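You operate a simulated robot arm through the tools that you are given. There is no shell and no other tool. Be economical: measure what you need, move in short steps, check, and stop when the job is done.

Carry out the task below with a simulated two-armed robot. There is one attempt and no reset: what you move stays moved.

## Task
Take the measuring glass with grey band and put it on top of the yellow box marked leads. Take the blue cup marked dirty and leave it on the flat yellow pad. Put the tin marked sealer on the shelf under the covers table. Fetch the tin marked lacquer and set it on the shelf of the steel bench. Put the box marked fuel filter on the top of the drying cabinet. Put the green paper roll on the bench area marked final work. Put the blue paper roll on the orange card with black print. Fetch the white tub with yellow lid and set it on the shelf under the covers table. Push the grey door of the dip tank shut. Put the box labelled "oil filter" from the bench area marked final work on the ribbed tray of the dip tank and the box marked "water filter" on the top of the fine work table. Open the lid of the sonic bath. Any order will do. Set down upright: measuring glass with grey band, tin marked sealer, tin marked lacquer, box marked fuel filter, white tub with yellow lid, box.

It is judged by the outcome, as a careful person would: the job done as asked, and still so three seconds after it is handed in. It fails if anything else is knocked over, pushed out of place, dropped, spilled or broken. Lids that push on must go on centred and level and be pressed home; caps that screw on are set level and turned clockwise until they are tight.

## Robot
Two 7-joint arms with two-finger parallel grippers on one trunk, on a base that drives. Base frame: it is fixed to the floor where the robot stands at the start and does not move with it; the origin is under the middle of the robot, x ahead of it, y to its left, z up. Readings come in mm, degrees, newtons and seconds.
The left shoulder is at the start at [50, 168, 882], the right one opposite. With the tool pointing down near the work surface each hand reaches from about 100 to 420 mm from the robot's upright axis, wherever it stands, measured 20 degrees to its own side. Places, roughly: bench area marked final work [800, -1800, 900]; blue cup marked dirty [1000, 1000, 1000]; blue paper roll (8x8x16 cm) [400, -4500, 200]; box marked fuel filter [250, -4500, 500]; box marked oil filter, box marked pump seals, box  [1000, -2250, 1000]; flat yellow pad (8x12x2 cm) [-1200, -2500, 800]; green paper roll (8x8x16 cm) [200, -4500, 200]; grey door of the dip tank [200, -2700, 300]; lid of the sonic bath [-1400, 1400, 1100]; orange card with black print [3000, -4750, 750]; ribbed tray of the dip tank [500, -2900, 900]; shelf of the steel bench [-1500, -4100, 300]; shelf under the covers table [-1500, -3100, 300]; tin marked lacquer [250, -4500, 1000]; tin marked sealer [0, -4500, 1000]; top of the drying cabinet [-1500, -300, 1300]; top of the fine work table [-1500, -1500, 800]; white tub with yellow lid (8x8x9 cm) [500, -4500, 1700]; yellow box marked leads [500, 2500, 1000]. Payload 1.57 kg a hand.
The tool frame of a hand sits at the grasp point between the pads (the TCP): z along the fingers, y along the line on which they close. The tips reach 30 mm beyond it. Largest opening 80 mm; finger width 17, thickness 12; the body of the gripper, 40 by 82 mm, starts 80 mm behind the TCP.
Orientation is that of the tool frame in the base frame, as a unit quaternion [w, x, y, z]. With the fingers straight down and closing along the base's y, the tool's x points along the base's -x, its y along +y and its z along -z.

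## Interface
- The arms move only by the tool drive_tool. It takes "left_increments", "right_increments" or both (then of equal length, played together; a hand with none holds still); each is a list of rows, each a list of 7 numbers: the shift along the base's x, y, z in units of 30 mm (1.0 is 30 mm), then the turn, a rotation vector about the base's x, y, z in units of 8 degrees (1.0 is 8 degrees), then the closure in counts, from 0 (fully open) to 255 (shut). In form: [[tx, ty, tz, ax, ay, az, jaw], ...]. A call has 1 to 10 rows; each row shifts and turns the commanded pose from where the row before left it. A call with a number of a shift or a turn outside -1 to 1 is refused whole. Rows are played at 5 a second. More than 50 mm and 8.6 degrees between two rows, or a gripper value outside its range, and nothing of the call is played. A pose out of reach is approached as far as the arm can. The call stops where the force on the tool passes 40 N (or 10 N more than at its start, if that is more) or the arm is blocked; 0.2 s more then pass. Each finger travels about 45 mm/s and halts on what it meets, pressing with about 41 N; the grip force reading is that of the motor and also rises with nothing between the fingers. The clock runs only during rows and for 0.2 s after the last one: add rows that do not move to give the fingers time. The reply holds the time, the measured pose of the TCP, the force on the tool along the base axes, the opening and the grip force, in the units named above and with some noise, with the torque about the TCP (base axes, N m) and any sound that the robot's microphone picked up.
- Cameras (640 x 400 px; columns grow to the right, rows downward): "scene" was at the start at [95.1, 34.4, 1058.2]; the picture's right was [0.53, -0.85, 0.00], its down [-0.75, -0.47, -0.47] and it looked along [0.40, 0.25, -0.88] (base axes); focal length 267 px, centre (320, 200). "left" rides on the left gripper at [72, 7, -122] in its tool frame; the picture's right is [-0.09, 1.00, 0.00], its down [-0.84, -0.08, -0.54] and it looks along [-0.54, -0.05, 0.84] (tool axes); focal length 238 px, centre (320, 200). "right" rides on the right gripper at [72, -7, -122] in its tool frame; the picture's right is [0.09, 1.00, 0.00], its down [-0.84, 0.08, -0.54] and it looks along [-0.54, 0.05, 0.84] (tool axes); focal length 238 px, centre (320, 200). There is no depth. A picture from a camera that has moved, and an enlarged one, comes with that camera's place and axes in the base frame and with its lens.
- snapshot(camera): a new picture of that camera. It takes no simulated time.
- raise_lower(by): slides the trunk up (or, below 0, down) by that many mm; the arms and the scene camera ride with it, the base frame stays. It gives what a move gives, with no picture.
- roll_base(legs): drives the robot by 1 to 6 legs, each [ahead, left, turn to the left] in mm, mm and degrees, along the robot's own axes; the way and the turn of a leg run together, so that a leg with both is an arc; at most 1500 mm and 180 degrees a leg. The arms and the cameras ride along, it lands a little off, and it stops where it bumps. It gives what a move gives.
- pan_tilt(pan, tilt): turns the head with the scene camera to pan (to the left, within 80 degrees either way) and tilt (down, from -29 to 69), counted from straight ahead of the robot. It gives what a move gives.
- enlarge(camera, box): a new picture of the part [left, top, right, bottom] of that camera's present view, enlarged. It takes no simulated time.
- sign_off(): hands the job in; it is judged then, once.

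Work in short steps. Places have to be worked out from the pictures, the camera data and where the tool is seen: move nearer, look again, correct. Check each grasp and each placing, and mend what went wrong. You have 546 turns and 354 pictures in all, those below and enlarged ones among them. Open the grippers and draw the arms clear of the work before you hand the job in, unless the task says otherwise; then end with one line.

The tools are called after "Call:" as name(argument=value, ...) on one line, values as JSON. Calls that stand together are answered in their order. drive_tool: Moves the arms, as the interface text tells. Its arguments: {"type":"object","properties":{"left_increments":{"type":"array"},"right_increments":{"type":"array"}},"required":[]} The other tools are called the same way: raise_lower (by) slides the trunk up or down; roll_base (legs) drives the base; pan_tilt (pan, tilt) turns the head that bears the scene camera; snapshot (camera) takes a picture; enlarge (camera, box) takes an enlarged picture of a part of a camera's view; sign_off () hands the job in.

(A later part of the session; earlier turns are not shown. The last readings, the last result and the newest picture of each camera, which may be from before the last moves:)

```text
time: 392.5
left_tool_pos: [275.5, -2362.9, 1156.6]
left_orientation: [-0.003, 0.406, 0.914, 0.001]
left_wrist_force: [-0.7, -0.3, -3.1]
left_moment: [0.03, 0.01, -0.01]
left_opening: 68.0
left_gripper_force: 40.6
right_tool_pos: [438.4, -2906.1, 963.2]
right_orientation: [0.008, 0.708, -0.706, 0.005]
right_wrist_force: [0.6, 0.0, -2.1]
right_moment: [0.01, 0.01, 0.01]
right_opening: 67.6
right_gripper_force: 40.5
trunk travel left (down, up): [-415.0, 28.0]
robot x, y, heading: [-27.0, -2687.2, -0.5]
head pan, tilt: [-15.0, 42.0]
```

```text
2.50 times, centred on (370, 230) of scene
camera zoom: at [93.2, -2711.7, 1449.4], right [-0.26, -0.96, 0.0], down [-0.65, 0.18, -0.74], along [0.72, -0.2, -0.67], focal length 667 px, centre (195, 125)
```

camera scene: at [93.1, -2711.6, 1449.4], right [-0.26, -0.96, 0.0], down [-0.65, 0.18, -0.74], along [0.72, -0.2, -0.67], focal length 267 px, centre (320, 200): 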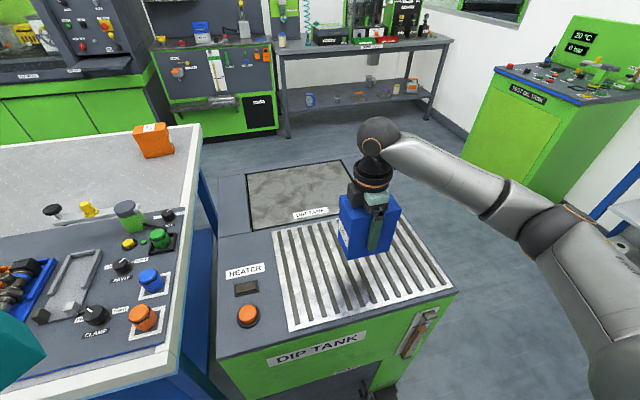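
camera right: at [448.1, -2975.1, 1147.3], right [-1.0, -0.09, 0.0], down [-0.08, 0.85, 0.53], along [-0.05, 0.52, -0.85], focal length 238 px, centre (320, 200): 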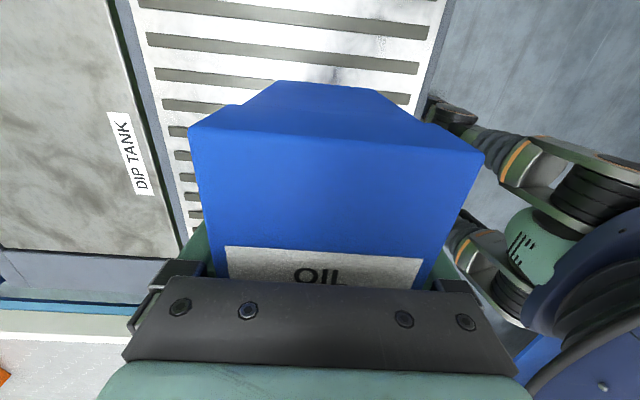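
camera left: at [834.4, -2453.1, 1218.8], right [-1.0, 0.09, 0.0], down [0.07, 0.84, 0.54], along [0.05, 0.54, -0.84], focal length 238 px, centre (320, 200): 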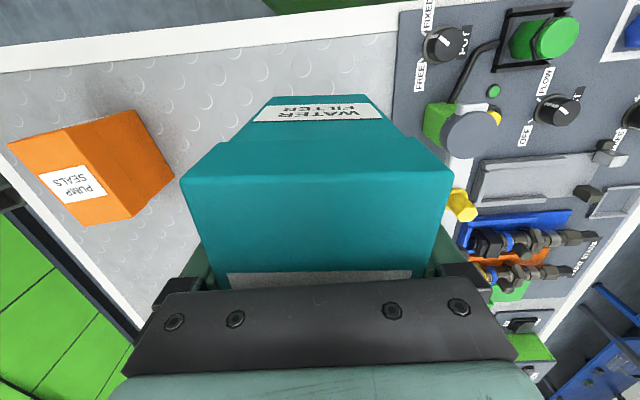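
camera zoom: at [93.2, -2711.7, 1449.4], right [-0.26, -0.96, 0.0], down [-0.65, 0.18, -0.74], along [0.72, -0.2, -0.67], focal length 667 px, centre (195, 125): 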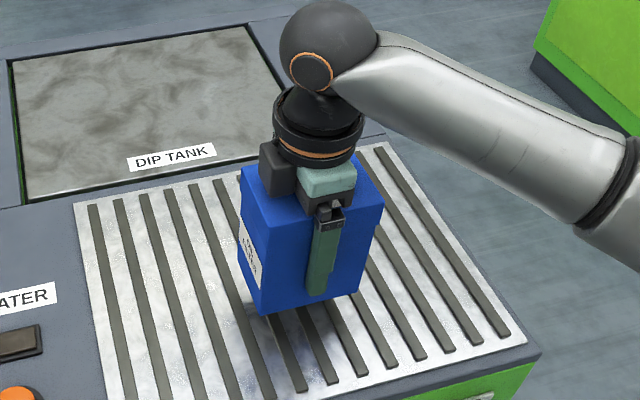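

Still a gap by the shadow. Continue lowering slowly.

Call:
drive_tool(right_increments=[[0, 0, -0.15, 0, 0, 0, 80], [0, 0, -0.15, 0, 0, 0, 80], [0, 0, -0.15, 0, 0, 0, 80], [0, 0, 0, 0, 0, 0, 80]])

Call:
drive_tool(right_increments=[[0, 0, -0.12, 0, 0, 0, 80], [0, 0, -0.12, 0, 0, 0, 80], [0, 0, 0, 0, 0, 0, 80]])

Call:
drive_tool(right_increments=[[0, 0, -0.12, 0, 0, 0, 80], [0, 0, -0.12, 0, 0, 0, 80], [0, 0, 0, 0, 0, 0, 80]])

```text
time: 393.5
left_tool_pos: [275.2, -2362.0, 1156.2]
left_orientation: [-0.003, 0.406, 0.914, 0.001]
left_wrist_force: [0.2, 0.2, -2.8]
left_moment: [0.03, -0.01, -0.02]
left_opening: 67.7
left_gripper_force: 40.9
right_tool_pos: [439.0, -2905.6, 949.5]
right_orientation: [0.008, 0.708, -0.706, 0.005]
right_wrist_force: [0.3, 0.5, -3.1]
right_moment: [0.03, -0.02, -0.02]
right_opening: 67.9
right_gripper_force: 41.4
trunk travel left (down, up): [-415.0, 28.0]
robot x, y, heading: [-26.7, -2689.4, -0.2]
head pan, tilt: [-15.0, 42.0]
```

```text
time: 394.3
left_tool_pos: [275.4, -2362.6, 1155.6]
left_orientation: [-0.002, 0.406, 0.914, 0.001]
left_wrist_force: [-0.8, 0.2, -2.3]
left_moment: [0.02, 0.0, 0.0]
left_opening: 67.5
left_gripper_force: 40.8
right_tool_pos: [439.7, -2907.0, 941.5]
right_orientation: [0.007, 0.708, -0.707, 0.005]
right_wrist_force: [-0.2, -0.5, -2.1]
right_moment: [-0.02, 0.0, 0.0]
right_opening: 68.0
right_gripper_force: 41.4
trunk travel left (down, up): [-415.0, 28.0]
robot x, y, heading: [-27.2, -2691.6, -0.4]
head pan, tilt: [-15.0, 42.0]
```

```text
time: 395.1
left_tool_pos: [272.7, -2363.1, 1156.4]
left_orientation: [-0.002, 0.406, 0.914, 0.001]
left_wrist_force: [-0.2, -0.2, -2.9]
left_moment: [0.0, 0.03, 0.01]
left_opening: 67.6
left_gripper_force: 40.8
right_tool_pos: [439.7, -2907.4, 934.8]
right_orientation: [0.007, 0.709, -0.705, 0.004]
right_wrist_force: [-0.5, 0.3, -3.4]
right_moment: [-0.01, 0.02, -0.02]
right_opening: 68.1
right_gripper_force: 40.9
trunk travel left (down, up): [-415.0, 28.0]
robot x, y, heading: [-27.3, -2691.1, -0.3]
head pan, tilt: [-15.0, 42.0]
```

Call:
drive_tool(right_increments=[[0, 0, -0.12, 0, 0, 0, 80], [0, 0, -0.12, 0, 0, 0, 80], [0, 0, 0, 0, 0, 0, 80]])

Call:
drive_tool(right_increments=[[0, 0, -0.12, 0, 0, 0, 80], [0, 0, -0.12, 0, 0, 0, 80], [0, 0, 0, 0, 0, 0, 80]])

Call:
enlarge(camera="scene", box=[270, 150, 470, 310])

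```text
time: 395.9
left_tool_pos: [273.9, -2363.4, 1155.4]
left_orientation: [-0.001, 0.406, 0.914, 0.001]
left_wrist_force: [-0.1, -0.7, -2.5]
left_moment: [-0.01, 0.01, -0.03]
left_opening: 67.7
left_gripper_force: 40.5
right_tool_pos: [439.0, -2908.1, 928.7]
right_orientation: [0.006, 0.708, -0.706, 0.006]
right_wrist_force: [-0.8, 0.4, 3.8]
right_moment: [-0.28, -0.18, -0.03]
right_opening: 67.8
right_gripper_force: 41.0
trunk travel left (down, up): [-415.0, 28.0]
robot x, y, heading: [-29.1, -2688.9, -0.3]
head pan, tilt: [-15.0, 42.0]
```

```text
time: 396.7
left_tool_pos: [271.3, -2361.8, 1156.7]
left_orientation: [-0.001, 0.407, 0.914, 0.002]
left_wrist_force: [1.0, -0.5, -2.3]
left_moment: [0.02, 0.02, 0.01]
left_opening: 67.8
left_gripper_force: 40.9
right_tool_pos: [439.0, -2907.0, 924.8]
right_orientation: [0.004, 0.707, -0.707, 0.007]
right_wrist_force: [-1.4, -4.8, 35.3]
right_moment: [0.2, 1.33, 0.1]
right_opening: 67.9
right_gripper_force: 41.1
trunk travel left (down, up): [-415.0, 28.0]
robot x, y, heading: [-26.7, -2689.0, -0.3]
head pan, tilt: [-15.0, 42.0]
```

```text
2.50 times, centred on (370, 230) of scene
camera zoom: at [89.8, -2710.6, 1450.0], right [-0.26, -0.96, 0.0], down [-0.64, 0.17, -0.74], along [0.72, -0.2, -0.67], focal length 667 px, centre (195, 125)
```

zoom: 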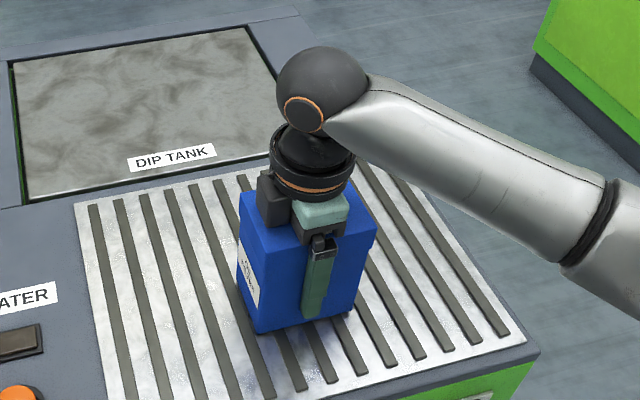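

Contact (35 N, seated). Relieve, open and rise.

Call:
drive_tool(right_increments=[[0, 0, 0.12, 0, 0, 0, 80], [0, 0, 0, 0, 0, 0, 40], [0, 0, 0, 0, 0, 0, 0], [0, 0, 0, 0, 0, 0, 0], [0, 0, 0.5, 0, 0, 0, 0], [0, 0, 1, 0, 0, 0, 0], [0, 0, 1, 0, 0, 0, 0], [0, 0, 1, 0, 0, 0, 0], [0, 0, 1, 0, 0, 0, 0], [0, 0, 1, 0, 0, 0, 0]])

Call:
snapshot(camera="scene")

```text
time: 398.9
left_tool_pos: [273.7, -2363.2, 1155.8]
left_orientation: [-0.003, 0.406, 0.914, 0.001]
left_wrist_force: [-1.1, 0.0, -2.3]
left_moment: [-0.03, 0.02, 0.01]
left_opening: 67.9
left_gripper_force: 40.7
right_tool_pos: [438.4, -2906.7, 1087.7]
right_orientation: [0.007, 0.708, -0.706, 0.005]
right_wrist_force: [0.2, -0.6, 0.9]
right_moment: [-0.01, 0.04, 0.04]
right_opening: 79.8
right_gripper_force: 0.0
trunk travel left (down, up): [-415.0, 28.0]
robot x, y, heading: [-28.2, -2689.9, -0.0]
head pan, tilt: [-15.0, 42.0]
```

```text
230 pictures are left
camera scene: at [92.8, -2711.4, 1449.4], right [-0.26, -0.96, 0.0], down [-0.65, 0.18, -0.74], along [0.72, -0.2, -0.67], focal length 267 px, centre (320, 200)
```

scene: 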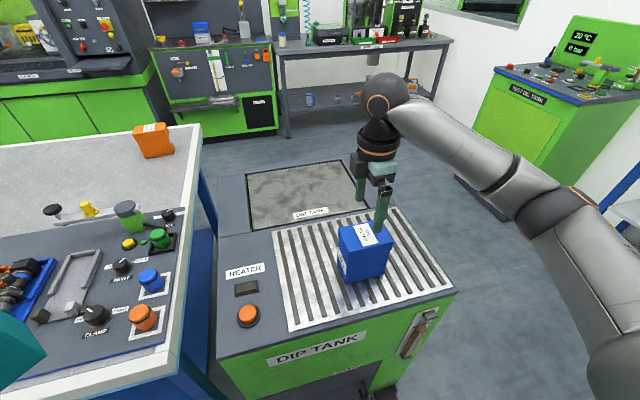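

Oil filter box stands on the tray. Back off, turn to face west and drive to the fine work table.

Call:
roll_base(legs=[[-390, 0, 0], [0, 0, 180], [0, -720, 0], [0, -720, 0]])

Call:
pan_tilt(pan=15, tilt=30)

Call:
snapshot(camera="scene")

```text
time: 415.9
left_tool_pos: [-814.7, -1604.4, 1156.3]
left_orientation: [0.001, 0.931, -0.365, 0.003]
left_wrist_force: [-0.1, -0.2, -2.7]
left_moment: [-0.04, 0.0, 0.01]
left_opening: 67.8
left_gripper_force: 41.2
right_tool_pos: [-1026.5, -1077.8, 1087.5]
right_orientation: [-0.006, 0.674, 0.738, 0.007]
right_wrist_force: [-0.1, 1.1, -0.8]
right_moment: [-0.03, 0.03, -0.01]
right_opening: 80.1
right_gripper_force: 0.0
trunk travel left (down, up): [-415.0, 28.0]
robot x, y, heading: [-538.4, -1255.8, -175.2]
head pan, tilt: [-15.0, 42.0]
```

```text
time: 416.9
left_tool_pos: [-814.4, -1605.3, 1155.6]
left_orientation: [0.0, 0.931, -0.365, 0.002]
left_wrist_force: [-0.3, 0.3, -2.3]
left_moment: [-0.01, -0.03, 0.0]
left_opening: 67.8
left_gripper_force: 41.2
right_tool_pos: [-1028.0, -1077.5, 1088.0]
right_orientation: [-0.005, 0.674, 0.738, 0.007]
right_wrist_force: [0.5, 0.1, 0.6]
right_moment: [-0.03, -0.01, -0.01]
right_opening: 80.2
right_gripper_force: 0.0
trunk travel left (down, up): [-415.0, 28.0]
robot x, y, heading: [-539.3, -1258.7, -175.2]
head pan, tilt: [15.0, 30.0]
```

```text
229 pictures are left
camera scene: at [-666.0, -1286.3, 1467.7], right [-0.34, 0.94, 0.0], down [0.47, 0.17, -0.87], along [-0.81, -0.29, -0.5], focal length 267 px, centre (320, 200)
```

scene: 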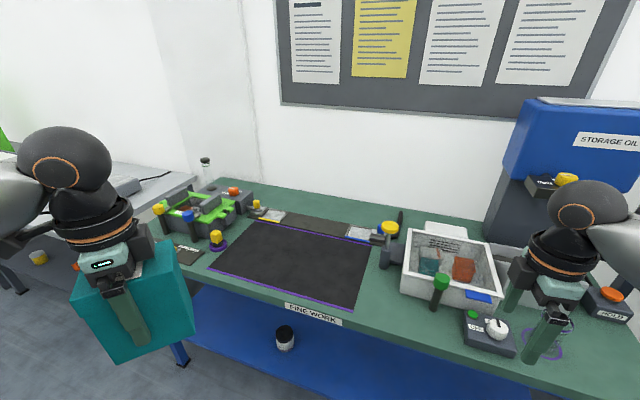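

The black mat on the green table is clear at ≈(−1300, −1590). I pull the empty right hand in, straighten the heading and approach.

Call:
drive_tool(right_increments=[[1, 0, 0, 0, 0, 0, 0], [1, 0, 0, 0, 0, 0, 0], [1, 0, 0, 0, 0, 0, 0], [1, 0, 0, 0, 0, 0, 0], [1, 0, 0, 0, 0, 0, 0], [1, 0, 0, 0, 0, 0, 0], [1, 0, 0, 0, 0, 0, 0]])

Call:
roll_base(legs=[[0, 0, -4.8], [270, 0, 0]])

Call:
pan_tilt(pan=25, tilt=42)

Call:
snapshot(camera="scene")

Call:
snapshot(camera="left")

```text
time: 418.5
left_tool_pos: [-814.0, -1605.4, 1155.7]
left_orientation: [0.002, 0.931, -0.366, 0.002]
left_wrist_force: [-0.3, -0.4, -2.8]
left_moment: [-0.01, -0.01, -0.02]
left_opening: 67.8
left_gripper_force: 41.3
right_tool_pos: [-814.9, -1078.1, 1088.8]
right_orientation: [-0.006, 0.674, 0.739, 0.006]
right_wrist_force: [0.0, -0.3, 0.0]
right_moment: [-0.02, 0.0, -0.01]
right_opening: 80.2
right_gripper_force: 0.1
trunk travel left (down, up): [-415.0, 28.0]
robot x, y, heading: [-543.4, -1250.4, -174.9]
head pan, tilt: [15.0, 30.0]
```

```text
time: 420.9
left_tool_pos: [-1116.9, -1581.6, 1155.0]
left_orientation: [0.001, 0.915, -0.403, 0.002]
left_wrist_force: [-0.7, -0.1, -2.0]
left_moment: [0.0, -0.05, 0.04]
left_opening: 67.9
left_gripper_force: 41.3
right_tool_pos: [-1075.9, -1057.0, 1087.7]
right_orientation: [-0.005, 0.704, 0.71, 0.008]
right_wrist_force: [0.0, -0.9, -0.6]
right_moment: [-0.04, -0.03, 0.01]
right_opening: 80.1
right_gripper_force: 0.0
trunk travel left (down, up): [-415.0, 28.0]
robot x, y, heading: [-816.6, -1255.6, -180.0]
head pan, tilt: [15.0, 30.0]
```

```text
time: 421.7
left_tool_pos: [-1117.5, -1581.7, 1155.5]
left_orientation: [0.001, 0.915, -0.403, 0.002]
left_wrist_force: [0.1, -0.1, -2.6]
left_moment: [0.03, -0.01, -0.01]
left_opening: 67.9
left_gripper_force: 40.7
right_tool_pos: [-1076.6, -1057.6, 1087.1]
right_orientation: [-0.006, 0.704, 0.71, 0.006]
right_wrist_force: [0.3, 0.1, 0.1]
right_moment: [0.03, 0.0, 0.0]
right_opening: 79.8
right_gripper_force: 0.1
trunk travel left (down, up): [-415.0, 28.0]
robot x, y, heading: [-815.4, -1252.2, -179.8]
head pan, tilt: [25.0, 42.0]
```

```text
228 pictures are left
camera scene: at [-931.1, -1288.5, 1449.5], right [-0.42, 0.91, 0.0], down [0.61, 0.28, -0.74], along [-0.67, -0.32, -0.67], focal length 267 px, centre (320, 200)
```

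scene: 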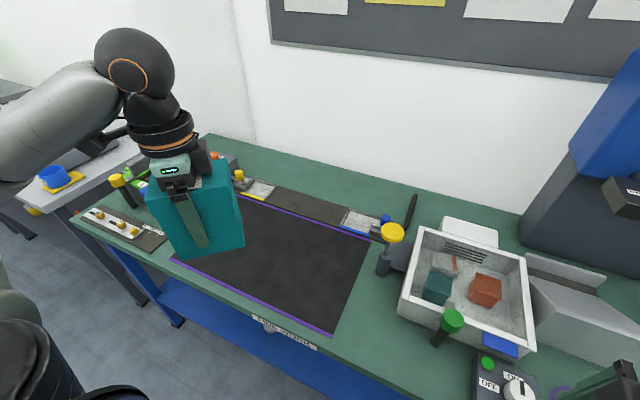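

```text
227 pictures are left
camera left: at [-1074.7, -1640.3, 1279.0], right [-0.8, -0.6, 0.0], down [-0.51, 0.67, 0.54], along [-0.32, 0.43, -0.84], focal length 238 px, centre (320, 200)
```

left: 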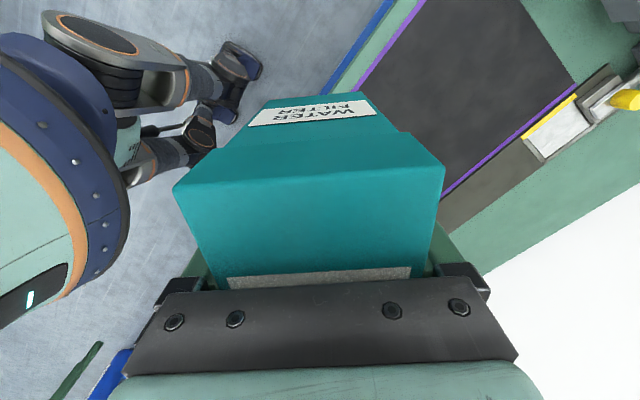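

Mat spans x −1157…−1471, y −1370…−1865. I extend the box over its middle and lower most of the way.

Call:
drive_tool(left_increments=[[-1, 0, 0, 0, 0, 0, 80], [-1, 0, 0, 0, 0, 0, 80], [-1, 0, 0, 0, 0, 0, 80], [-1, 0, 0, 0, 0, 0, 80], [-1, 0, 0, 0, 0, 0, 80], [-0.8, 0, -1, 0, 0, 0, 80], [0, 0, -1, 0, 0, 0, 80], [0, 0, -1, 0, 0, 0, 80], [0, 0, -1, 0, 0, 0, 80], [0, 0, -1, 0, 0, 0, 80]])

Call:
drive_tool(left_increments=[[0, 0, -1, 0, 0, 0, 80], [0, 0, -1, 0, 0, 0, 80], [0, 0, 0, 0, 0, 0, 80]])

Call:
snapshot(camera="scene")

```text
time: 423.9
left_tool_pos: [-1290.2, -1582.7, 1003.5]
left_orientation: [0.001, 0.915, -0.403, 0.003]
left_wrist_force: [-0.6, -0.3, -2.3]
left_moment: [0.0, 0.0, 0.05]
left_opening: 67.5
left_gripper_force: 41.0
right_tool_pos: [-1074.8, -1057.3, 1088.6]
right_orientation: [-0.004, 0.704, 0.71, 0.008]
right_wrist_force: [0.7, -0.1, 0.5]
right_moment: [-0.03, -0.01, -0.01]
right_opening: 79.8
right_gripper_force: 0.0
trunk travel left (down, up): [-415.0, 28.0]
robot x, y, heading: [-816.2, -1254.5, -179.6]
head pan, tilt: [25.0, 42.0]
```

```text
time: 424.7
left_tool_pos: [-1290.3, -1583.8, 945.8]
left_orientation: [0.001, 0.915, -0.403, 0.002]
left_wrist_force: [0.0, 0.4, -3.0]
left_moment: [-0.04, -0.02, 0.0]
left_opening: 67.8
left_gripper_force: 40.6
right_tool_pos: [-1075.3, -1057.2, 1087.8]
right_orientation: [-0.005, 0.704, 0.71, 0.007]
right_wrist_force: [-0.3, 0.1, -0.8]
right_moment: [0.0, 0.0, -0.03]
right_opening: 79.7
right_gripper_force: 0.0
trunk travel left (down, up): [-415.0, 28.0]
robot x, y, heading: [-812.6, -1252.0, -179.8]
head pan, tilt: [25.0, 42.0]
```

```text
226 pictures are left
camera scene: at [-931.2, -1288.5, 1449.5], right [-0.42, 0.91, 0.0], down [0.61, 0.28, -0.74], along [-0.67, -0.32, -0.67], focal length 267 px, centre (320, 200)
```

scene: 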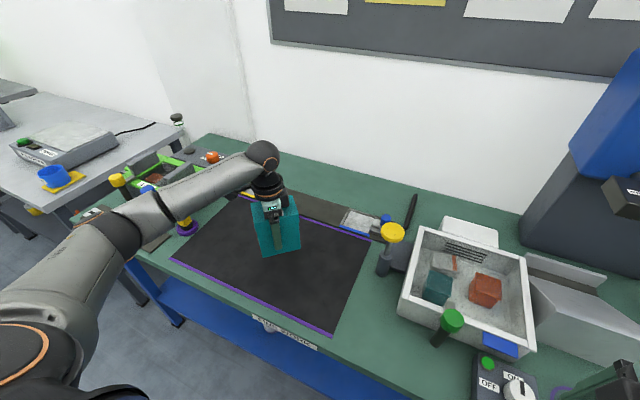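

Good spot. Lower in fine rows; the call stops itself on contact.

Call:
drive_tool(left_increments=[[0, 0, -0.5, 0, 0, 0, 80], [0, 0, -0.5, 0, 0, 0, 80], [0, 0, -0.15, 0, 0, 0, 80], [0, 0, -0.15, 0, 0, 0, 80], [0, 0, -0.15, 0, 0, 0, 80], [0, 0, -0.15, 0, 0, 0, 80], [0, 0, 0, 0, 0, 0, 80]])

Call:
drive_tool(left_increments=[[0, 0, -0.12, 0, 0, 0, 80], [0, 0, -0.12, 0, 0, 0, 80], [0, 0, -0.12, 0, 0, 0, 80], [0, 0, 0, 0, 0, 0, 80]])

```text
time: 426.3
left_tool_pos: [-1291.7, -1581.9, 898.1]
left_orientation: [0.001, 0.915, -0.403, 0.002]
left_wrist_force: [0.3, 0.3, -3.4]
left_moment: [0.02, -0.01, 0.0]
left_opening: 68.0
left_gripper_force: 41.3
right_tool_pos: [-1075.4, -1057.3, 1087.2]
right_orientation: [-0.006, 0.704, 0.71, 0.007]
right_wrist_force: [0.6, -0.7, 0.3]
right_moment: [-0.01, -0.03, -0.02]
right_opening: 80.1
right_gripper_force: 0.1
trunk travel left (down, up): [-415.0, 28.0]
robot x, y, heading: [-815.2, -1253.0, -180.1]
head pan, tilt: [25.0, 42.0]
```

```text
time: 427.3
left_tool_pos: [-1290.1, -1581.9, 888.0]
left_orientation: [0.001, 0.915, -0.404, 0.001]
left_wrist_force: [-0.4, -0.4, -2.4]
left_moment: [-0.02, -0.03, -0.02]
left_opening: 67.9
left_gripper_force: 41.2
right_tool_pos: [-1075.8, -1056.7, 1087.8]
right_orientation: [-0.005, 0.704, 0.71, 0.006]
right_wrist_force: [0.2, 0.8, -0.5]
right_moment: [-0.02, -0.01, 0.01]
right_opening: 79.9
right_gripper_force: 0.1
trunk travel left (down, up): [-415.0, 28.0]
robot x, y, heading: [-818.6, -1253.6, -179.7]
head pan, tilt: [25.0, 42.0]
```

Call:
drive_tool(left_increments=[[0, 0, -0.12, 0, 0, 0, 80], [0, 0, -0.12, 0, 0, 0, 80], [0, 0, -0.12, 0, 0, 0, 80], [0, 0, 0, 0, 0, 0, 80]])

Call:
drive_tool(left_increments=[[0, 0, -0.12, 0, 0, 0, 80], [0, 0, -0.12, 0, 0, 0, 80], [0, 0, 0, 0, 0, 0, 80]])

Call:
enlarge(camera="scene", box=[180, 140, 380, 300])

```text
time: 428.3
left_tool_pos: [-1291.5, -1581.4, 880.4]
left_orientation: [0.003, 0.915, -0.403, -0.002]
left_wrist_force: [2.5, -2.6, 31.1]
left_moment: [0.19, -1.32, -0.22]
left_opening: 68.2
left_gripper_force: 40.7
right_tool_pos: [-1073.6, -1057.1, 1088.5]
right_orientation: [-0.006, 0.704, 0.71, 0.006]
right_wrist_force: [0.5, 0.5, -0.3]
right_moment: [0.02, 0.03, 0.0]
right_opening: 79.8
right_gripper_force: 0.1
trunk travel left (down, up): [-415.0, 28.0]
robot x, y, heading: [-817.0, -1249.4, -179.6]
head pan, tilt: [25.0, 42.0]
```

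```text
time: 429.1
left_tool_pos: [-1291.2, -1581.7, 870.9]
left_orientation: [0.003, 0.915, -0.402, 0.002]
left_wrist_force: [-2.4, -3.6, 13.7]
left_moment: [-0.05, -0.5, 0.03]
left_opening: 67.8
left_gripper_force: 32.3
right_tool_pos: [-1075.1, -1056.3, 1089.0]
right_orientation: [-0.006, 0.704, 0.71, 0.007]
right_wrist_force: [-0.7, -0.7, 0.9]
right_moment: [0.04, -0.01, -0.01]
right_opening: 79.8
right_gripper_force: 0.2
trunk travel left (down, up): [-415.0, 28.0]
robot x, y, heading: [-816.0, -1253.9, -179.9]
head pan, tilt: [25.0, 42.0]
```

```text
2.50 times, centred on (280, 220) of scene
camera zoom: at [-930.2, -1287.8, 1449.6], right [-0.42, 0.91, 0.0], down [0.61, 0.28, -0.74], along [-0.67, -0.32, -0.67], focal length 667 px, centre (420, 150)
```

zoom: 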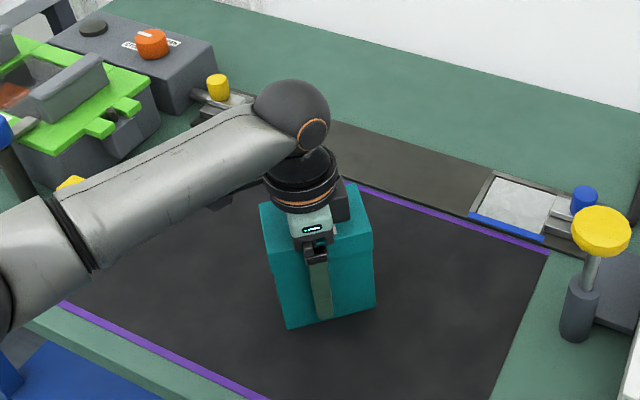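

Seated. Open and rise.

Call:
drive_tool(left_increments=[[0, 0, 0.1, 0, 0, 0, 80], [0, 0, 0, 0, 0, 0, 40], [0, 0, 0, 0, 0, 0, 0], [0, 0, 0, 0, 0, 0, 0], [0, 0, 0.5, 0, 0, 0, 0], [0, 0, 1, 0, 0, 0, 0], [0, 0, 1, 0, 0, 0, 0], [0, 0, 1, 0, 0, 0, 0], [0, 0, 1, 0, 0, 0, 0], [0, 0, 1, 0, 0, 0, 0]])

Call:
snapshot(camera="scene")

```text
time: 431.3
left_tool_pos: [-1289.7, -1582.6, 1038.6]
left_orientation: [0.001, 0.915, -0.403, 0.003]
left_wrist_force: [0.3, -0.9, -0.8]
left_moment: [0.01, -0.01, 0.0]
left_opening: 80.3
left_gripper_force: 0.0
right_tool_pos: [-1074.8, -1056.9, 1088.2]
right_orientation: [-0.005, 0.704, 0.71, 0.007]
right_wrist_force: [0.2, -0.1, -1.3]
right_moment: [0.04, 0.01, 0.03]
right_opening: 80.1
right_gripper_force: 0.1
trunk travel left (down, up): [-415.0, 28.0]
robot x, y, heading: [-819.3, -1253.3, -180.0]
head pan, tilt: [25.0, 42.0]
```

```text
224 pictures are left
camera scene: at [-930.8, -1288.2, 1449.5], right [-0.42, 0.91, 0.0], down [0.61, 0.28, -0.74], along [-0.67, -0.32, -0.67], focal length 267 px, centre (320, 200)
```

scene: 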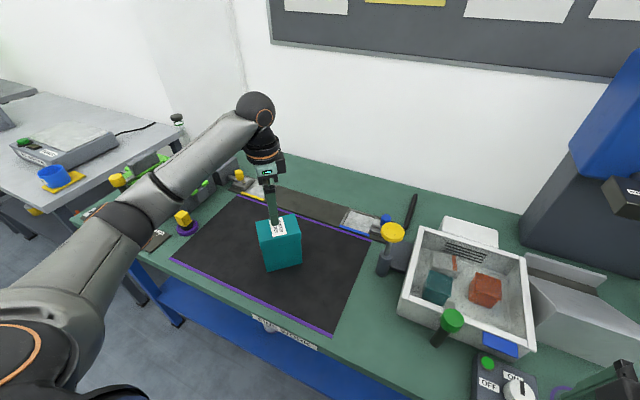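

Water filter box stands on the fine work table. Next the rack: back off, turn to face −y and drive there.

Call:
roll_base(legs=[[-420, 0, 0], [0, 0, 90], [1100, 0, 0], [1100, 0, 0], [0, 600, 0]])

Call:
pan_tilt(pan=0, tilt=15)

Call:
snapshot(camera="scene")

```text
time: 451.3
left_tool_pos: [554.8, -3944.7, 1038.4]
left_orientation: [-0.002, 0.933, 0.361, 0.003]
left_wrist_force: [0.0, 0.6, -0.3]
left_moment: [-0.02, 0.0, 0.01]
left_opening: 80.1
left_gripper_force: 0.1
right_tool_pos: [29.2, -3727.6, 1088.7]
right_orientation: [-0.009, -0.004, 1.0, 0.001]
right_wrist_force: [-0.3, 1.2, 0.8]
right_moment: [-0.04, 0.0, 0.0]
right_opening: 80.1
right_gripper_force: 0.0
trunk travel left (down, up): [-415.0, 28.0]
robot x, y, heading: [226.8, -3471.4, -90.1]
head pan, tilt: [25.0, 42.0]
```

```text
time: 452.2
left_tool_pos: [554.7, -3945.9, 1038.9]
left_orientation: [0.0, 0.933, 0.361, 0.002]
left_wrist_force: [0.4, 0.6, -0.1]
left_moment: [-0.01, 0.01, 0.0]
left_opening: 80.1
left_gripper_force: 0.0
right_tool_pos: [30.0, -3729.2, 1087.9]
right_orientation: [-0.009, -0.004, 1.0, 0.001]
right_wrist_force: [0.3, -0.1, 0.0]
right_moment: [-0.02, 0.0, 0.0]
right_opening: 80.1
right_gripper_force: 0.0
trunk travel left (down, up): [-415.0, 28.0]
robot x, y, heading: [221.6, -3466.6, -90.2]
head pan, tilt: [0.0, 15.0]
```

```text
223 pictures are left
camera scene: at [226.9, -3602.2, 1491.9], right [-1.0, 0.0, 0.0], down [0.0, 0.26, -0.97], along [0.0, -0.97, -0.26], focal length 267 px, centre (320, 200)
```

scene: 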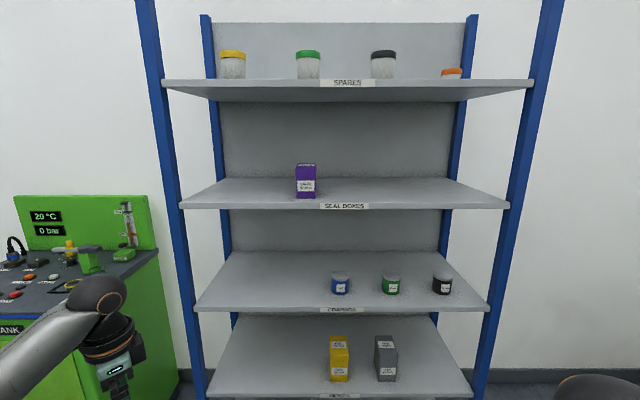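

Call:
enlarge(camera="scene", box=[310, 250, 470, 400])

Call:
pan_tilt(pan=0, tilt=40)

Call:
snapshot(camera="scene")

```text
2.67 times, centred on (390, 325) of scene
camera zoom: at [226.9, -3602.2, 1491.9], right [-1.0, 0.0, 0.0], down [0.0, 0.26, -0.97], along [0.0, -0.97, -0.26], focal length 712 px, centre (133, -133)
```

zoom: 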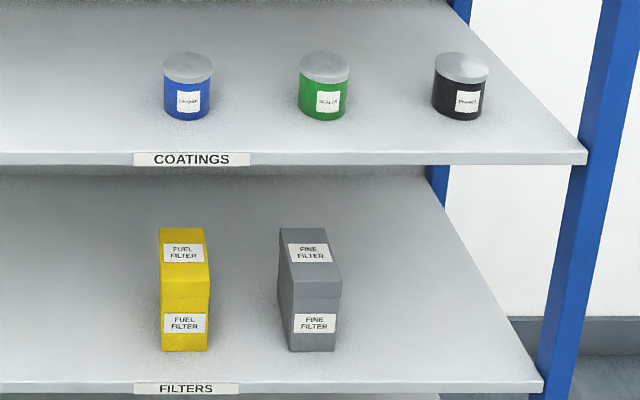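

```text
time: 453.1
left_tool_pos: [554.5, -3945.5, 1038.9]
left_orientation: [-0.001, 0.933, 0.36, 0.003]
left_wrist_force: [-0.4, -0.2, 0.2]
left_moment: [0.0, 0.0, 0.02]
left_opening: 79.7
left_gripper_force: 0.1
right_tool_pos: [30.3, -3728.4, 1087.8]
right_orientation: [-0.008, -0.003, 1.0, 0.001]
right_wrist_force: [0.6, -0.3, 0.2]
right_moment: [0.01, 0.01, 0.03]
right_opening: 80.0
right_gripper_force: 0.1
trunk travel left (down, up): [-415.0, 28.0]
robot x, y, heading: [229.0, -3468.8, -90.3]
head pan, tilt: [0.0, 40.0]
```

```text
221 pictures are left
camera scene: at [226.9, -3593.8, 1452.5], right [-1.0, 0.0, 0.0], down [0.0, 0.64, -0.77], along [0.0, -0.77, -0.64], focal length 267 px, centre (320, 200)
```

scene: 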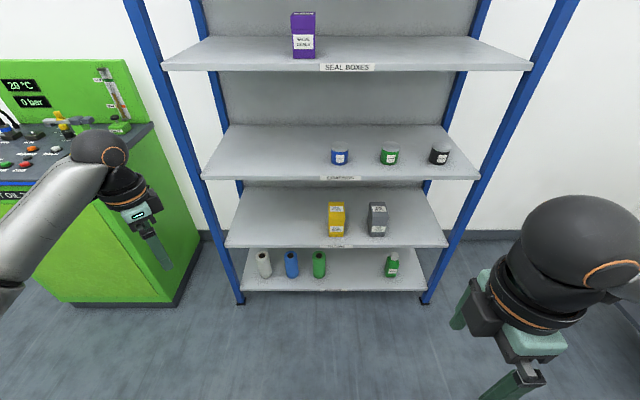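

Labels: yellow = FUEL FILTER, blue tin = LACQUER (x≈160), green tin = SEALER (x≈0). I turn both hands to natural yaw, then pitch them 45° forward-down for reaching into the shelves.

Call:
drive_tool(right_increments=[[0, 0, 0, 0, 0, -1, 0], [0, 0, 0, 0, 0, -1, 0], [0, 0, 0, 0, 0, -1, 0], [0, 0, 0, 0, 0, -1, 0], [0, 0, 0, 0, 0, -1, 0], [0, 0, 0, 0, 0, -1, 0], [0, 0, 0, 0, 0, -1, 0], [0, 0, 0, 0, 0, -1, 0], [0, 0, 0, 0, 0, -1, 0], [0, 0, 0, 0, 0, -1, 0]], left_increments=[[0, 0.8, 0, 0, 0, 0.6, 0], [0, 0.8, 0, 0, 0, 0.6, 0], [0, 0.8, 0, 0, 0, 0.6, 0], [0, 0.8, 0, 0, 0, 0.6, 0], [0, 0.8, 0, 0, 0, 0.6, 0], [0, 0.8, 0, 0, 0, 0.6, 0], [0, 0, 0, 0, 0, 0.6, 0], [0, 0, 0, 0, 0, 0.6, 0], [0, 0, 0, 0, 0, 0.6, 0], [0, 0, 0, 0, 0, 0.6, 0]])

Call:
drive_tool(right_increments=[[0, 0, 0, 0, 0, -1, 0], [0, 0, 0, 0, 0, -0.25, 0], [0, 0, 0, -0.94, 0, 0, 0], [0, 0, 0, -0.94, 0, 0, 0], [0, 0, 0, -0.94, 0, 0, 0], [0, 0, 0, -0.94, 0, 0, 0], [0, 0, 0, -0.94, 0, 0, 0], [0, 0, 0, -0.94, 0, 0, 0]], left_increments=[[0, 0, 0, 0, 0, 0, 0], [0, 0, 0, 0, 0, 0, 0], [0, 0, 0, -0.94, 0, 0, 0], [0, 0, 0, -0.94, 0, 0, 0], [0, 0, 0, -0.94, 0, 0, 0], [0, 0, 0, -0.94, 0, 0, 0], [0, 0, 0, -0.94, 0, 0, 0], [0, 0, 0, -0.94, 0, 0, 0]])

Call:
snapshot(camera="scene")

Call:
snapshot(camera="right")

```text
time: 455.3
left_tool_pos: [554.5, -3802.8, 1038.4]
left_orientation: [-0.001, 0.704, 0.71, 0.002]
left_wrist_force: [0.3, 0.2, -0.5]
left_moment: [0.03, 0.01, 0.03]
left_opening: 80.1
left_gripper_force: 0.0
right_tool_pos: [29.0, -3727.9, 1088.3]
right_orientation: [-0.006, 0.642, 0.767, 0.006]
right_wrist_force: [-0.6, 0.4, 0.0]
right_moment: [-0.04, -0.03, -0.04]
right_opening: 80.1
right_gripper_force: 0.0
trunk travel left (down, up): [-415.0, 28.0]
robot x, y, heading: [224.4, -3471.4, -90.2]
head pan, tilt: [0.0, 40.0]
```

```text
time: 457.1
left_tool_pos: [577.3, -3837.6, 1029.9]
left_orientation: [0.268, 0.652, 0.655, -0.271]
left_wrist_force: [-0.1, 0.1, -0.2]
left_moment: [-0.01, 0.01, 0.01]
left_opening: 80.0
left_gripper_force: 0.0
left hand out of reach, approached as far as the arm can: row 6, 7, 8
right_tool_pos: [67.4, -3870.2, 1123.0]
right_orientation: [0.265, 0.653, 0.659, -0.265]
right_wrist_force: [0.1, -0.4, 0.1]
right_moment: [0.0, 0.0, 0.02]
right_opening: 80.3
right_gripper_force: 0.1
right hand out of reach, approached as far as the arm can: row 3, 4, 5, 6, 7, 8
trunk travel left (down, up): [-415.0, 28.0]
robot x, y, heading: [223.2, -3470.3, -90.0]
head pan, tilt: [0.0, 40.0]
```

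```text
220 pictures are left
camera scene: at [227.2, -3593.8, 1452.4], right [-1.0, 0.0, 0.0], down [0.0, 0.64, -0.77], along [0.0, -0.77, -0.64], focal length 267 px, centre (320, 200)
```

scene: 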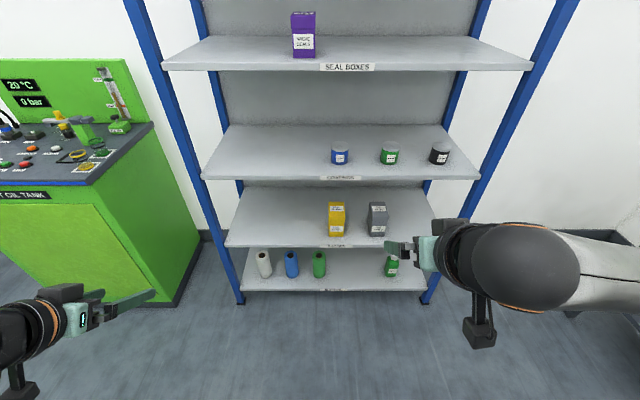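

```text
219 pictures are left
camera right: at [61.7, -3731.7, 1161.6], right [1.0, 0.07, -0.07], down [0.08, -0.22, 0.97], along [0.05, -0.97, -0.23], focal length 238 px, centre (320, 200)
```

right: 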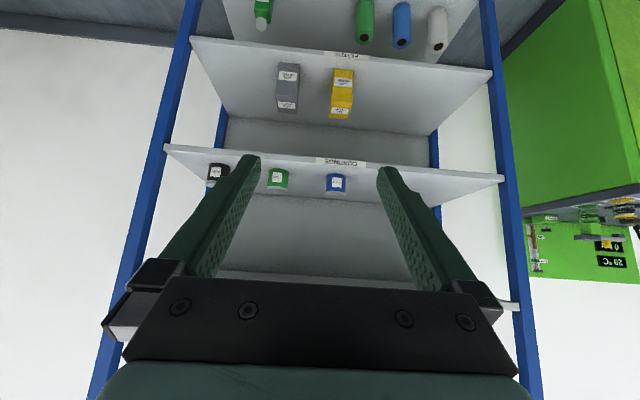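

Triangulated: SEALER tin at ≈(−50, −4533), shelf z≈883, shelf edge y≈−4405; LACQUER at x≈147. I drive up so that the right hand is in front of the sealer.

Call:
roll_base(legs=[[460, -117, 0]])

Call:
drive_tool(right_increments=[[0, 0, -1, 0, 0, 0, 0], [0, 0, -1, 0, 0, 0, 0], [0, 0, -1, 0, 0, 0, 0], [0, 0, 0, 0, 0, 0, 0]])

Call:
snapshot(camera="right")

Call:
snapshot(camera="scene")

```text
time: 459.9
left_tool_pos: [459.6, -4293.8, 1030.9]
left_orientation: [0.269, 0.652, 0.655, -0.27]
left_wrist_force: [0.9, 0.2, -0.1]
left_moment: [0.0, 0.02, -0.01]
left_opening: 79.9
left_gripper_force: 0.1
right_tool_pos: [-49.3, -4324.8, 1122.6]
right_orientation: [0.264, 0.654, 0.658, -0.266]
right_wrist_force: [0.4, 0.2, 0.3]
right_moment: [0.0, 0.01, -0.02]
right_opening: 79.9
right_gripper_force: 0.1
trunk travel left (down, up): [-415.0, 28.0]
robot x, y, heading: [111.9, -3923.7, -90.3]
head pan, tilt: [0.0, 40.0]
```

```text
time: 460.9
left_tool_pos: [459.1, -4293.5, 1030.1]
left_orientation: [0.268, 0.653, 0.654, -0.27]
left_wrist_force: [-0.6, -0.2, -1.0]
left_moment: [0.01, 0.02, 0.0]
left_opening: 80.2
left_gripper_force: 0.0
right_tool_pos: [-51.6, -4323.0, 1031.8]
right_orientation: [0.264, 0.654, 0.658, -0.265]
right_wrist_force: [-0.5, 0.7, -0.9]
right_moment: [-0.02, -0.02, 0.03]
right_opening: 80.0
right_gripper_force: 0.1
trunk travel left (down, up): [-415.0, 28.0]
robot x, y, heading: [111.9, -3922.9, -89.9]
head pan, tilt: [0.0, 40.0]
```

```text
218 pictures are left
camera right: at [-55.9, -4186.8, 1070.8], right [1.0, 0.07, -0.07], down [0.08, -0.22, 0.97], along [0.05, -0.97, -0.23], focal length 238 px, centre (320, 200)
```

right: 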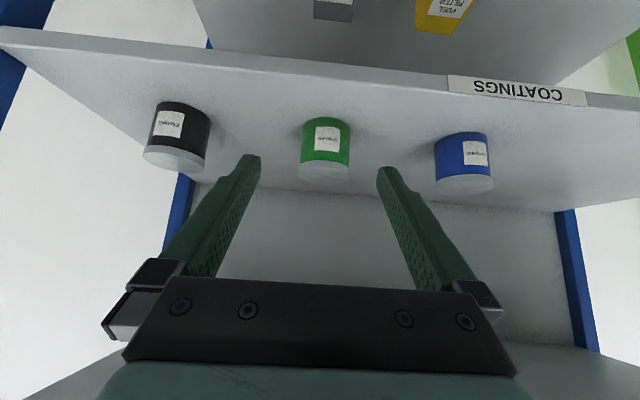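

```text
217 pictures are left
camera scene: at [110.6, -4049.5, 1452.4], right [-1.0, 0.0, 0.0], down [0.0, 0.64, -0.77], along [0.0, -0.77, -0.64], focal length 267 px, centre (320, 200)
```

scene: 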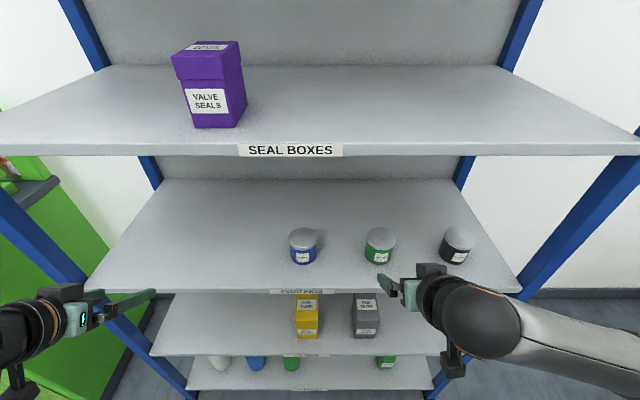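

Sealer tin: centre ≈(−43, −4517), z 883–950. I lower the hand to grip height in front of the shelf, centre it, and move the base 85 mm closer.

Call:
drive_tool(right_increments=[[0.28, 0, -1, 0, 0, 0, 0], [0, 0, -1, 0, 0, 0, 0], [0, 0, -1, 0, 0, 0, 0], [0, 0, -0.5, 0, 0, 0, 0], [0, 0, 0, 0, 0, 0, 0]])

Call:
roll_base(legs=[[85, 0, 0]])

Call:
snapshot(camera="right")

```text
time: 462.1
left_tool_pos: [460.7, -4293.6, 1029.3]
left_orientation: [0.269, 0.653, 0.655, -0.27]
left_wrist_force: [0.8, 0.1, 0.3]
left_moment: [0.03, -0.04, -0.01]
left_opening: 80.0
left_gripper_force: 0.1
right_tool_pos: [-40.2, -4321.7, 927.7]
right_orientation: [0.263, 0.654, 0.658, -0.265]
right_wrist_force: [-0.4, 0.4, 0.4]
right_moment: [0.0, 0.02, 0.01]
right_opening: 80.2
right_gripper_force: 0.1
trunk travel left (down, up): [-415.0, 28.0]
robot x, y, heading: [111.2, -3924.0, -89.8]
head pan, tilt: [0.0, 40.0]
```

```text
time: 463.2
left_tool_pos: [458.3, -4378.4, 1029.3]
left_orientation: [0.268, 0.654, 0.654, -0.271]
left_wrist_force: [0.1, -0.6, -0.3]
left_moment: [-0.01, 0.0, 0.02]
left_opening: 80.1
left_gripper_force: 0.1
right_tool_pos: [-41.5, -4406.2, 928.0]
right_orientation: [0.264, 0.654, 0.657, -0.266]
right_wrist_force: [-0.7, -0.3, -0.1]
right_moment: [0.01, -0.03, 0.0]
right_opening: 80.0
right_gripper_force: 0.0
trunk travel left (down, up): [-415.0, 28.0]
robot x, y, heading: [110.7, -4008.9, -90.1]
head pan, tilt: [0.0, 40.0]
```

```text
216 pictures are left
camera right: at [-47.7, -4269.1, 966.6], right [1.0, 0.07, -0.07], down [0.08, -0.23, 0.97], along [0.05, -0.97, -0.23], focal length 238 px, centre (320, 200)
```

right: 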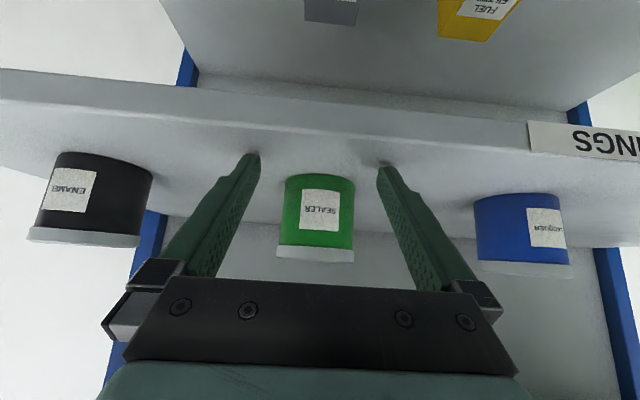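

SEALER label confirmed and centred. Advance 118 mm and grip.

Call:
drive_tool(right_increments=[[0, -0.8, 0.1, 0, 0, 0, 0], [0, -0.8, 0, 0, 0, 0, 0], [0, -0.8, 0, 0, 0, 0, 0], [0, -0.8, 0, 0, 0, 0, 0], [0, -0.7, 0, 0, 0, 0, 0], [0, 0, 0, 0, 0, 0, 0]])

Call:
snapshot(camera="right")

```text
time: 464.6
left_tool_pos: [459.1, -4377.0, 1029.5]
left_orientation: [0.268, 0.653, 0.654, -0.271]
left_wrist_force: [0.2, -0.1, -0.5]
left_moment: [-0.01, 0.0, -0.02]
left_opening: 80.2
left_gripper_force: 0.1
right_tool_pos: [-42.6, -4522.9, 931.5]
right_orientation: [0.264, 0.654, 0.657, -0.266]
right_wrist_force: [0.3, 0.1, 0.0]
right_moment: [0.0, 0.01, -0.02]
right_opening: 80.1
right_gripper_force: 0.0
trunk travel left (down, up): [-415.0, 28.0]
robot x, y, heading: [111.5, -4010.0, -90.5]
head pan, tilt: [0.0, 40.0]
```

```text
215 pictures are left
camera right: at [-47.9, -4385.4, 970.6], right [1.0, 0.07, -0.07], down [0.08, -0.23, 0.97], along [0.05, -0.97, -0.23], focal length 238 px, centre (320, 200)
```

right: 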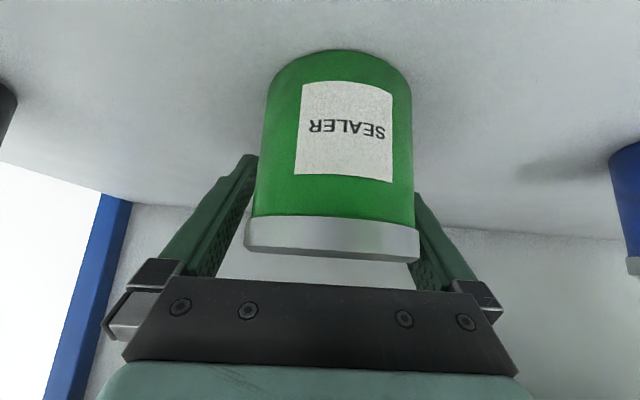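

Tin is between the fingers. Trim +5 mm in x, +12 mm in y, close.

Call:
drive_tool(right_increments=[[0.17, 0.4, 0, 0, 0, 0, 0], [0, 0, 0, 0, 0, 0, 0], [0, 0, 0, 0, 0, 0, 100], [0, 0, 0, 0, 0, 0, 100], [0, 0, 0, 0, 0, 0, 100]])

Call:
drive_tool(right_increments=[[0, 0, 0.3, 0, 0, 0, 100], [0, 0, 0.5, 0, 0, 0, 100], [0, 0, 0.5, 0, 0, 0, 100], [0, 0.2, 0.5, 0, 0, 0, 100], [0, 0, 0, 0, 0, 0, 100]])

Call:
snapshot(camera="right")

Call:
snapshot(camera="scene")

```text
time: 465.8
left_tool_pos: [458.7, -4378.5, 1029.0]
left_orientation: [0.268, 0.654, 0.654, -0.271]
left_wrist_force: [-0.6, 0.2, -0.9]
left_moment: [0.0, -0.01, -0.02]
left_opening: 79.8
left_gripper_force: 0.0
right_tool_pos: [-37.2, -4509.7, 931.5]
right_orientation: [0.264, 0.654, 0.657, -0.265]
right_wrist_force: [-1.6, 0.6, 0.1]
right_moment: [0.01, 0.07, 0.03]
right_opening: 67.3
right_gripper_force: 33.5
trunk travel left (down, up): [-415.0, 28.0]
robot x, y, heading: [111.0, -4008.1, -90.3]
head pan, tilt: [0.0, 40.0]
```

```text
time: 467.0
left_tool_pos: [459.2, -4378.2, 1029.8]
left_orientation: [0.268, 0.654, 0.654, -0.271]
left_wrist_force: [0.1, -0.3, 0.2]
left_moment: [-0.01, -0.01, -0.02]
left_opening: 80.0
left_gripper_force: 0.0
right_tool_pos: [-36.6, -4504.3, 986.2]
right_orientation: [0.264, 0.654, 0.657, -0.266]
right_wrist_force: [-0.2, -0.2, -2.7]
right_moment: [-0.05, -0.03, -0.03]
right_opening: 67.5
right_gripper_force: 41.5
trunk travel left (down, up): [-415.0, 28.0]
robot x, y, heading: [110.8, -4009.2, -90.1]
head pan, tilt: [0.0, 40.0]
```

```text
214 pictures are left
camera right: at [-42.3, -4367.4, 1024.7], right [1.0, 0.07, -0.07], down [0.08, -0.23, 0.97], along [0.05, -0.97, -0.23], focal length 238 px, centre (320, 200)
```

right: 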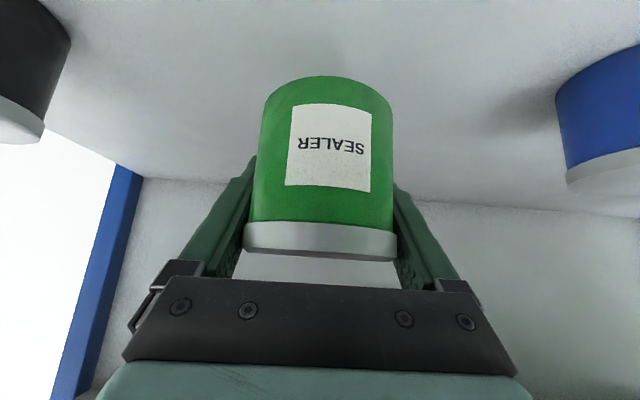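

```text
213 pictures are left
camera scene: at [110.0, -4133.6, 1452.4], right [-1.0, 0.0, 0.0], down [0.0, 0.64, -0.77], along [0.0, -0.77, -0.64], focal length 267 px, centre (320, 200)
```

scene: 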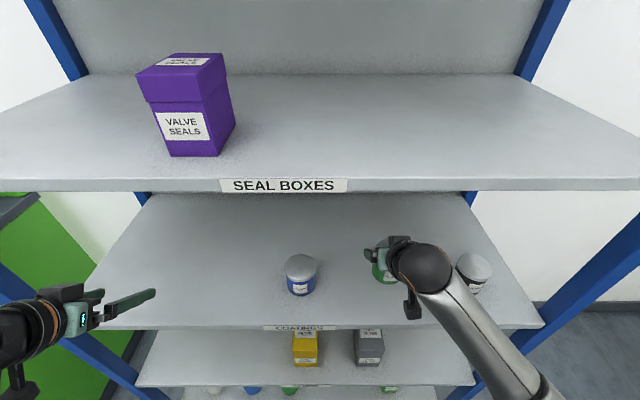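

Sealer lifted, upright. Back out and set up the left hand for the lacquer tin.

Call:
roll_base(legs=[[-200, 0, 0], [0, -150, 0.2]])

Call:
drive_tool(left_increments=[[-0.9, 0, -0.3, 0, 0, 0, 0], [-0.9, 0, -0.3, 0, 0, 0, 0], [-0.9, 0, -0.3, 0, 0, 0, 0], [-0.9, 0, -0.3, 0, 0, 0, 0], [-0.9, 0, -0.3, 0, 0, 0, 0], [-0.9, 0, -0.3, 0, 0, 0, 0], [0, 0, -0.5, 0, 0, 0, 0], [0, 0, -0.5, 0, 0, 0, 0], [0, 0, -0.5, 0, 0, 0, 0], [0, 0, 0, 0, 0, 0, 0]])

Call:
snapshot(camera="left")

```text
time: 469.6
left_tool_pos: [309.1, -4177.7, 1029.2]
left_orientation: [0.27, 0.652, 0.655, -0.27]
left_wrist_force: [-0.1, 0.2, 0.6]
left_moment: [0.01, -0.03, 0.05]
left_opening: 79.8
left_gripper_force: 0.2
right_tool_pos: [-186.4, -4304.4, 985.5]
right_orientation: [0.265, 0.654, 0.658, -0.265]
right_wrist_force: [-0.5, -0.3, -1.6]
right_moment: [-0.03, -0.04, 0.01]
right_opening: 67.6
right_gripper_force: 41.0
trunk travel left (down, up): [-415.0, 28.0]
robot x, y, heading: [-42.7, -3804.7, -90.2]
head pan, tilt: [0.0, 40.0]
```

```text
time: 471.8
left_tool_pos: [155.6, -4192.2, 923.7]
left_orientation: [0.269, 0.652, 0.655, -0.27]
left_wrist_force: [-0.3, 0.3, 0.7]
left_moment: [0.0, -0.01, -0.03]
left_opening: 80.0
left_gripper_force: 0.0
left hand out of reach, approached as far as the arm can: row 1, 2
right_tool_pos: [-186.1, -4305.3, 985.9]
right_orientation: [0.264, 0.654, 0.658, -0.265]
right_wrist_force: [-0.8, -0.2, -1.8]
right_moment: [-0.05, 0.04, -0.03]
right_opening: 67.6
right_gripper_force: 40.8
trunk travel left (down, up): [-415.0, 28.0]
robot x, y, heading: [-39.0, -3811.2, -89.9]
head pan, tilt: [0.0, 40.0]
```

```text
212 pictures are left
camera left: at [160.6, -4055.4, 960.4], right [1.0, -0.06, 0.06], down [-0.07, -0.21, 0.97], along [-0.05, -0.98, -0.22], focal length 238 px, centre (320, 200)
```

left: 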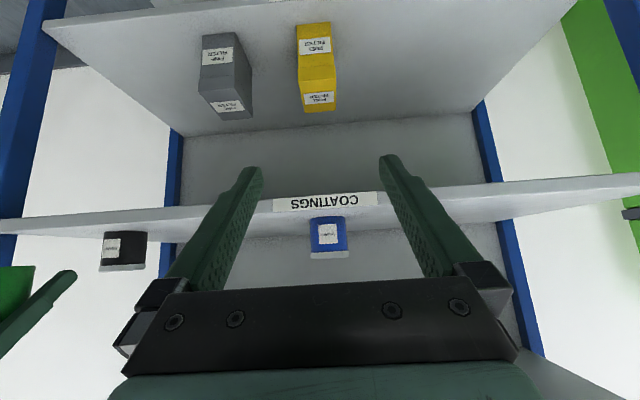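

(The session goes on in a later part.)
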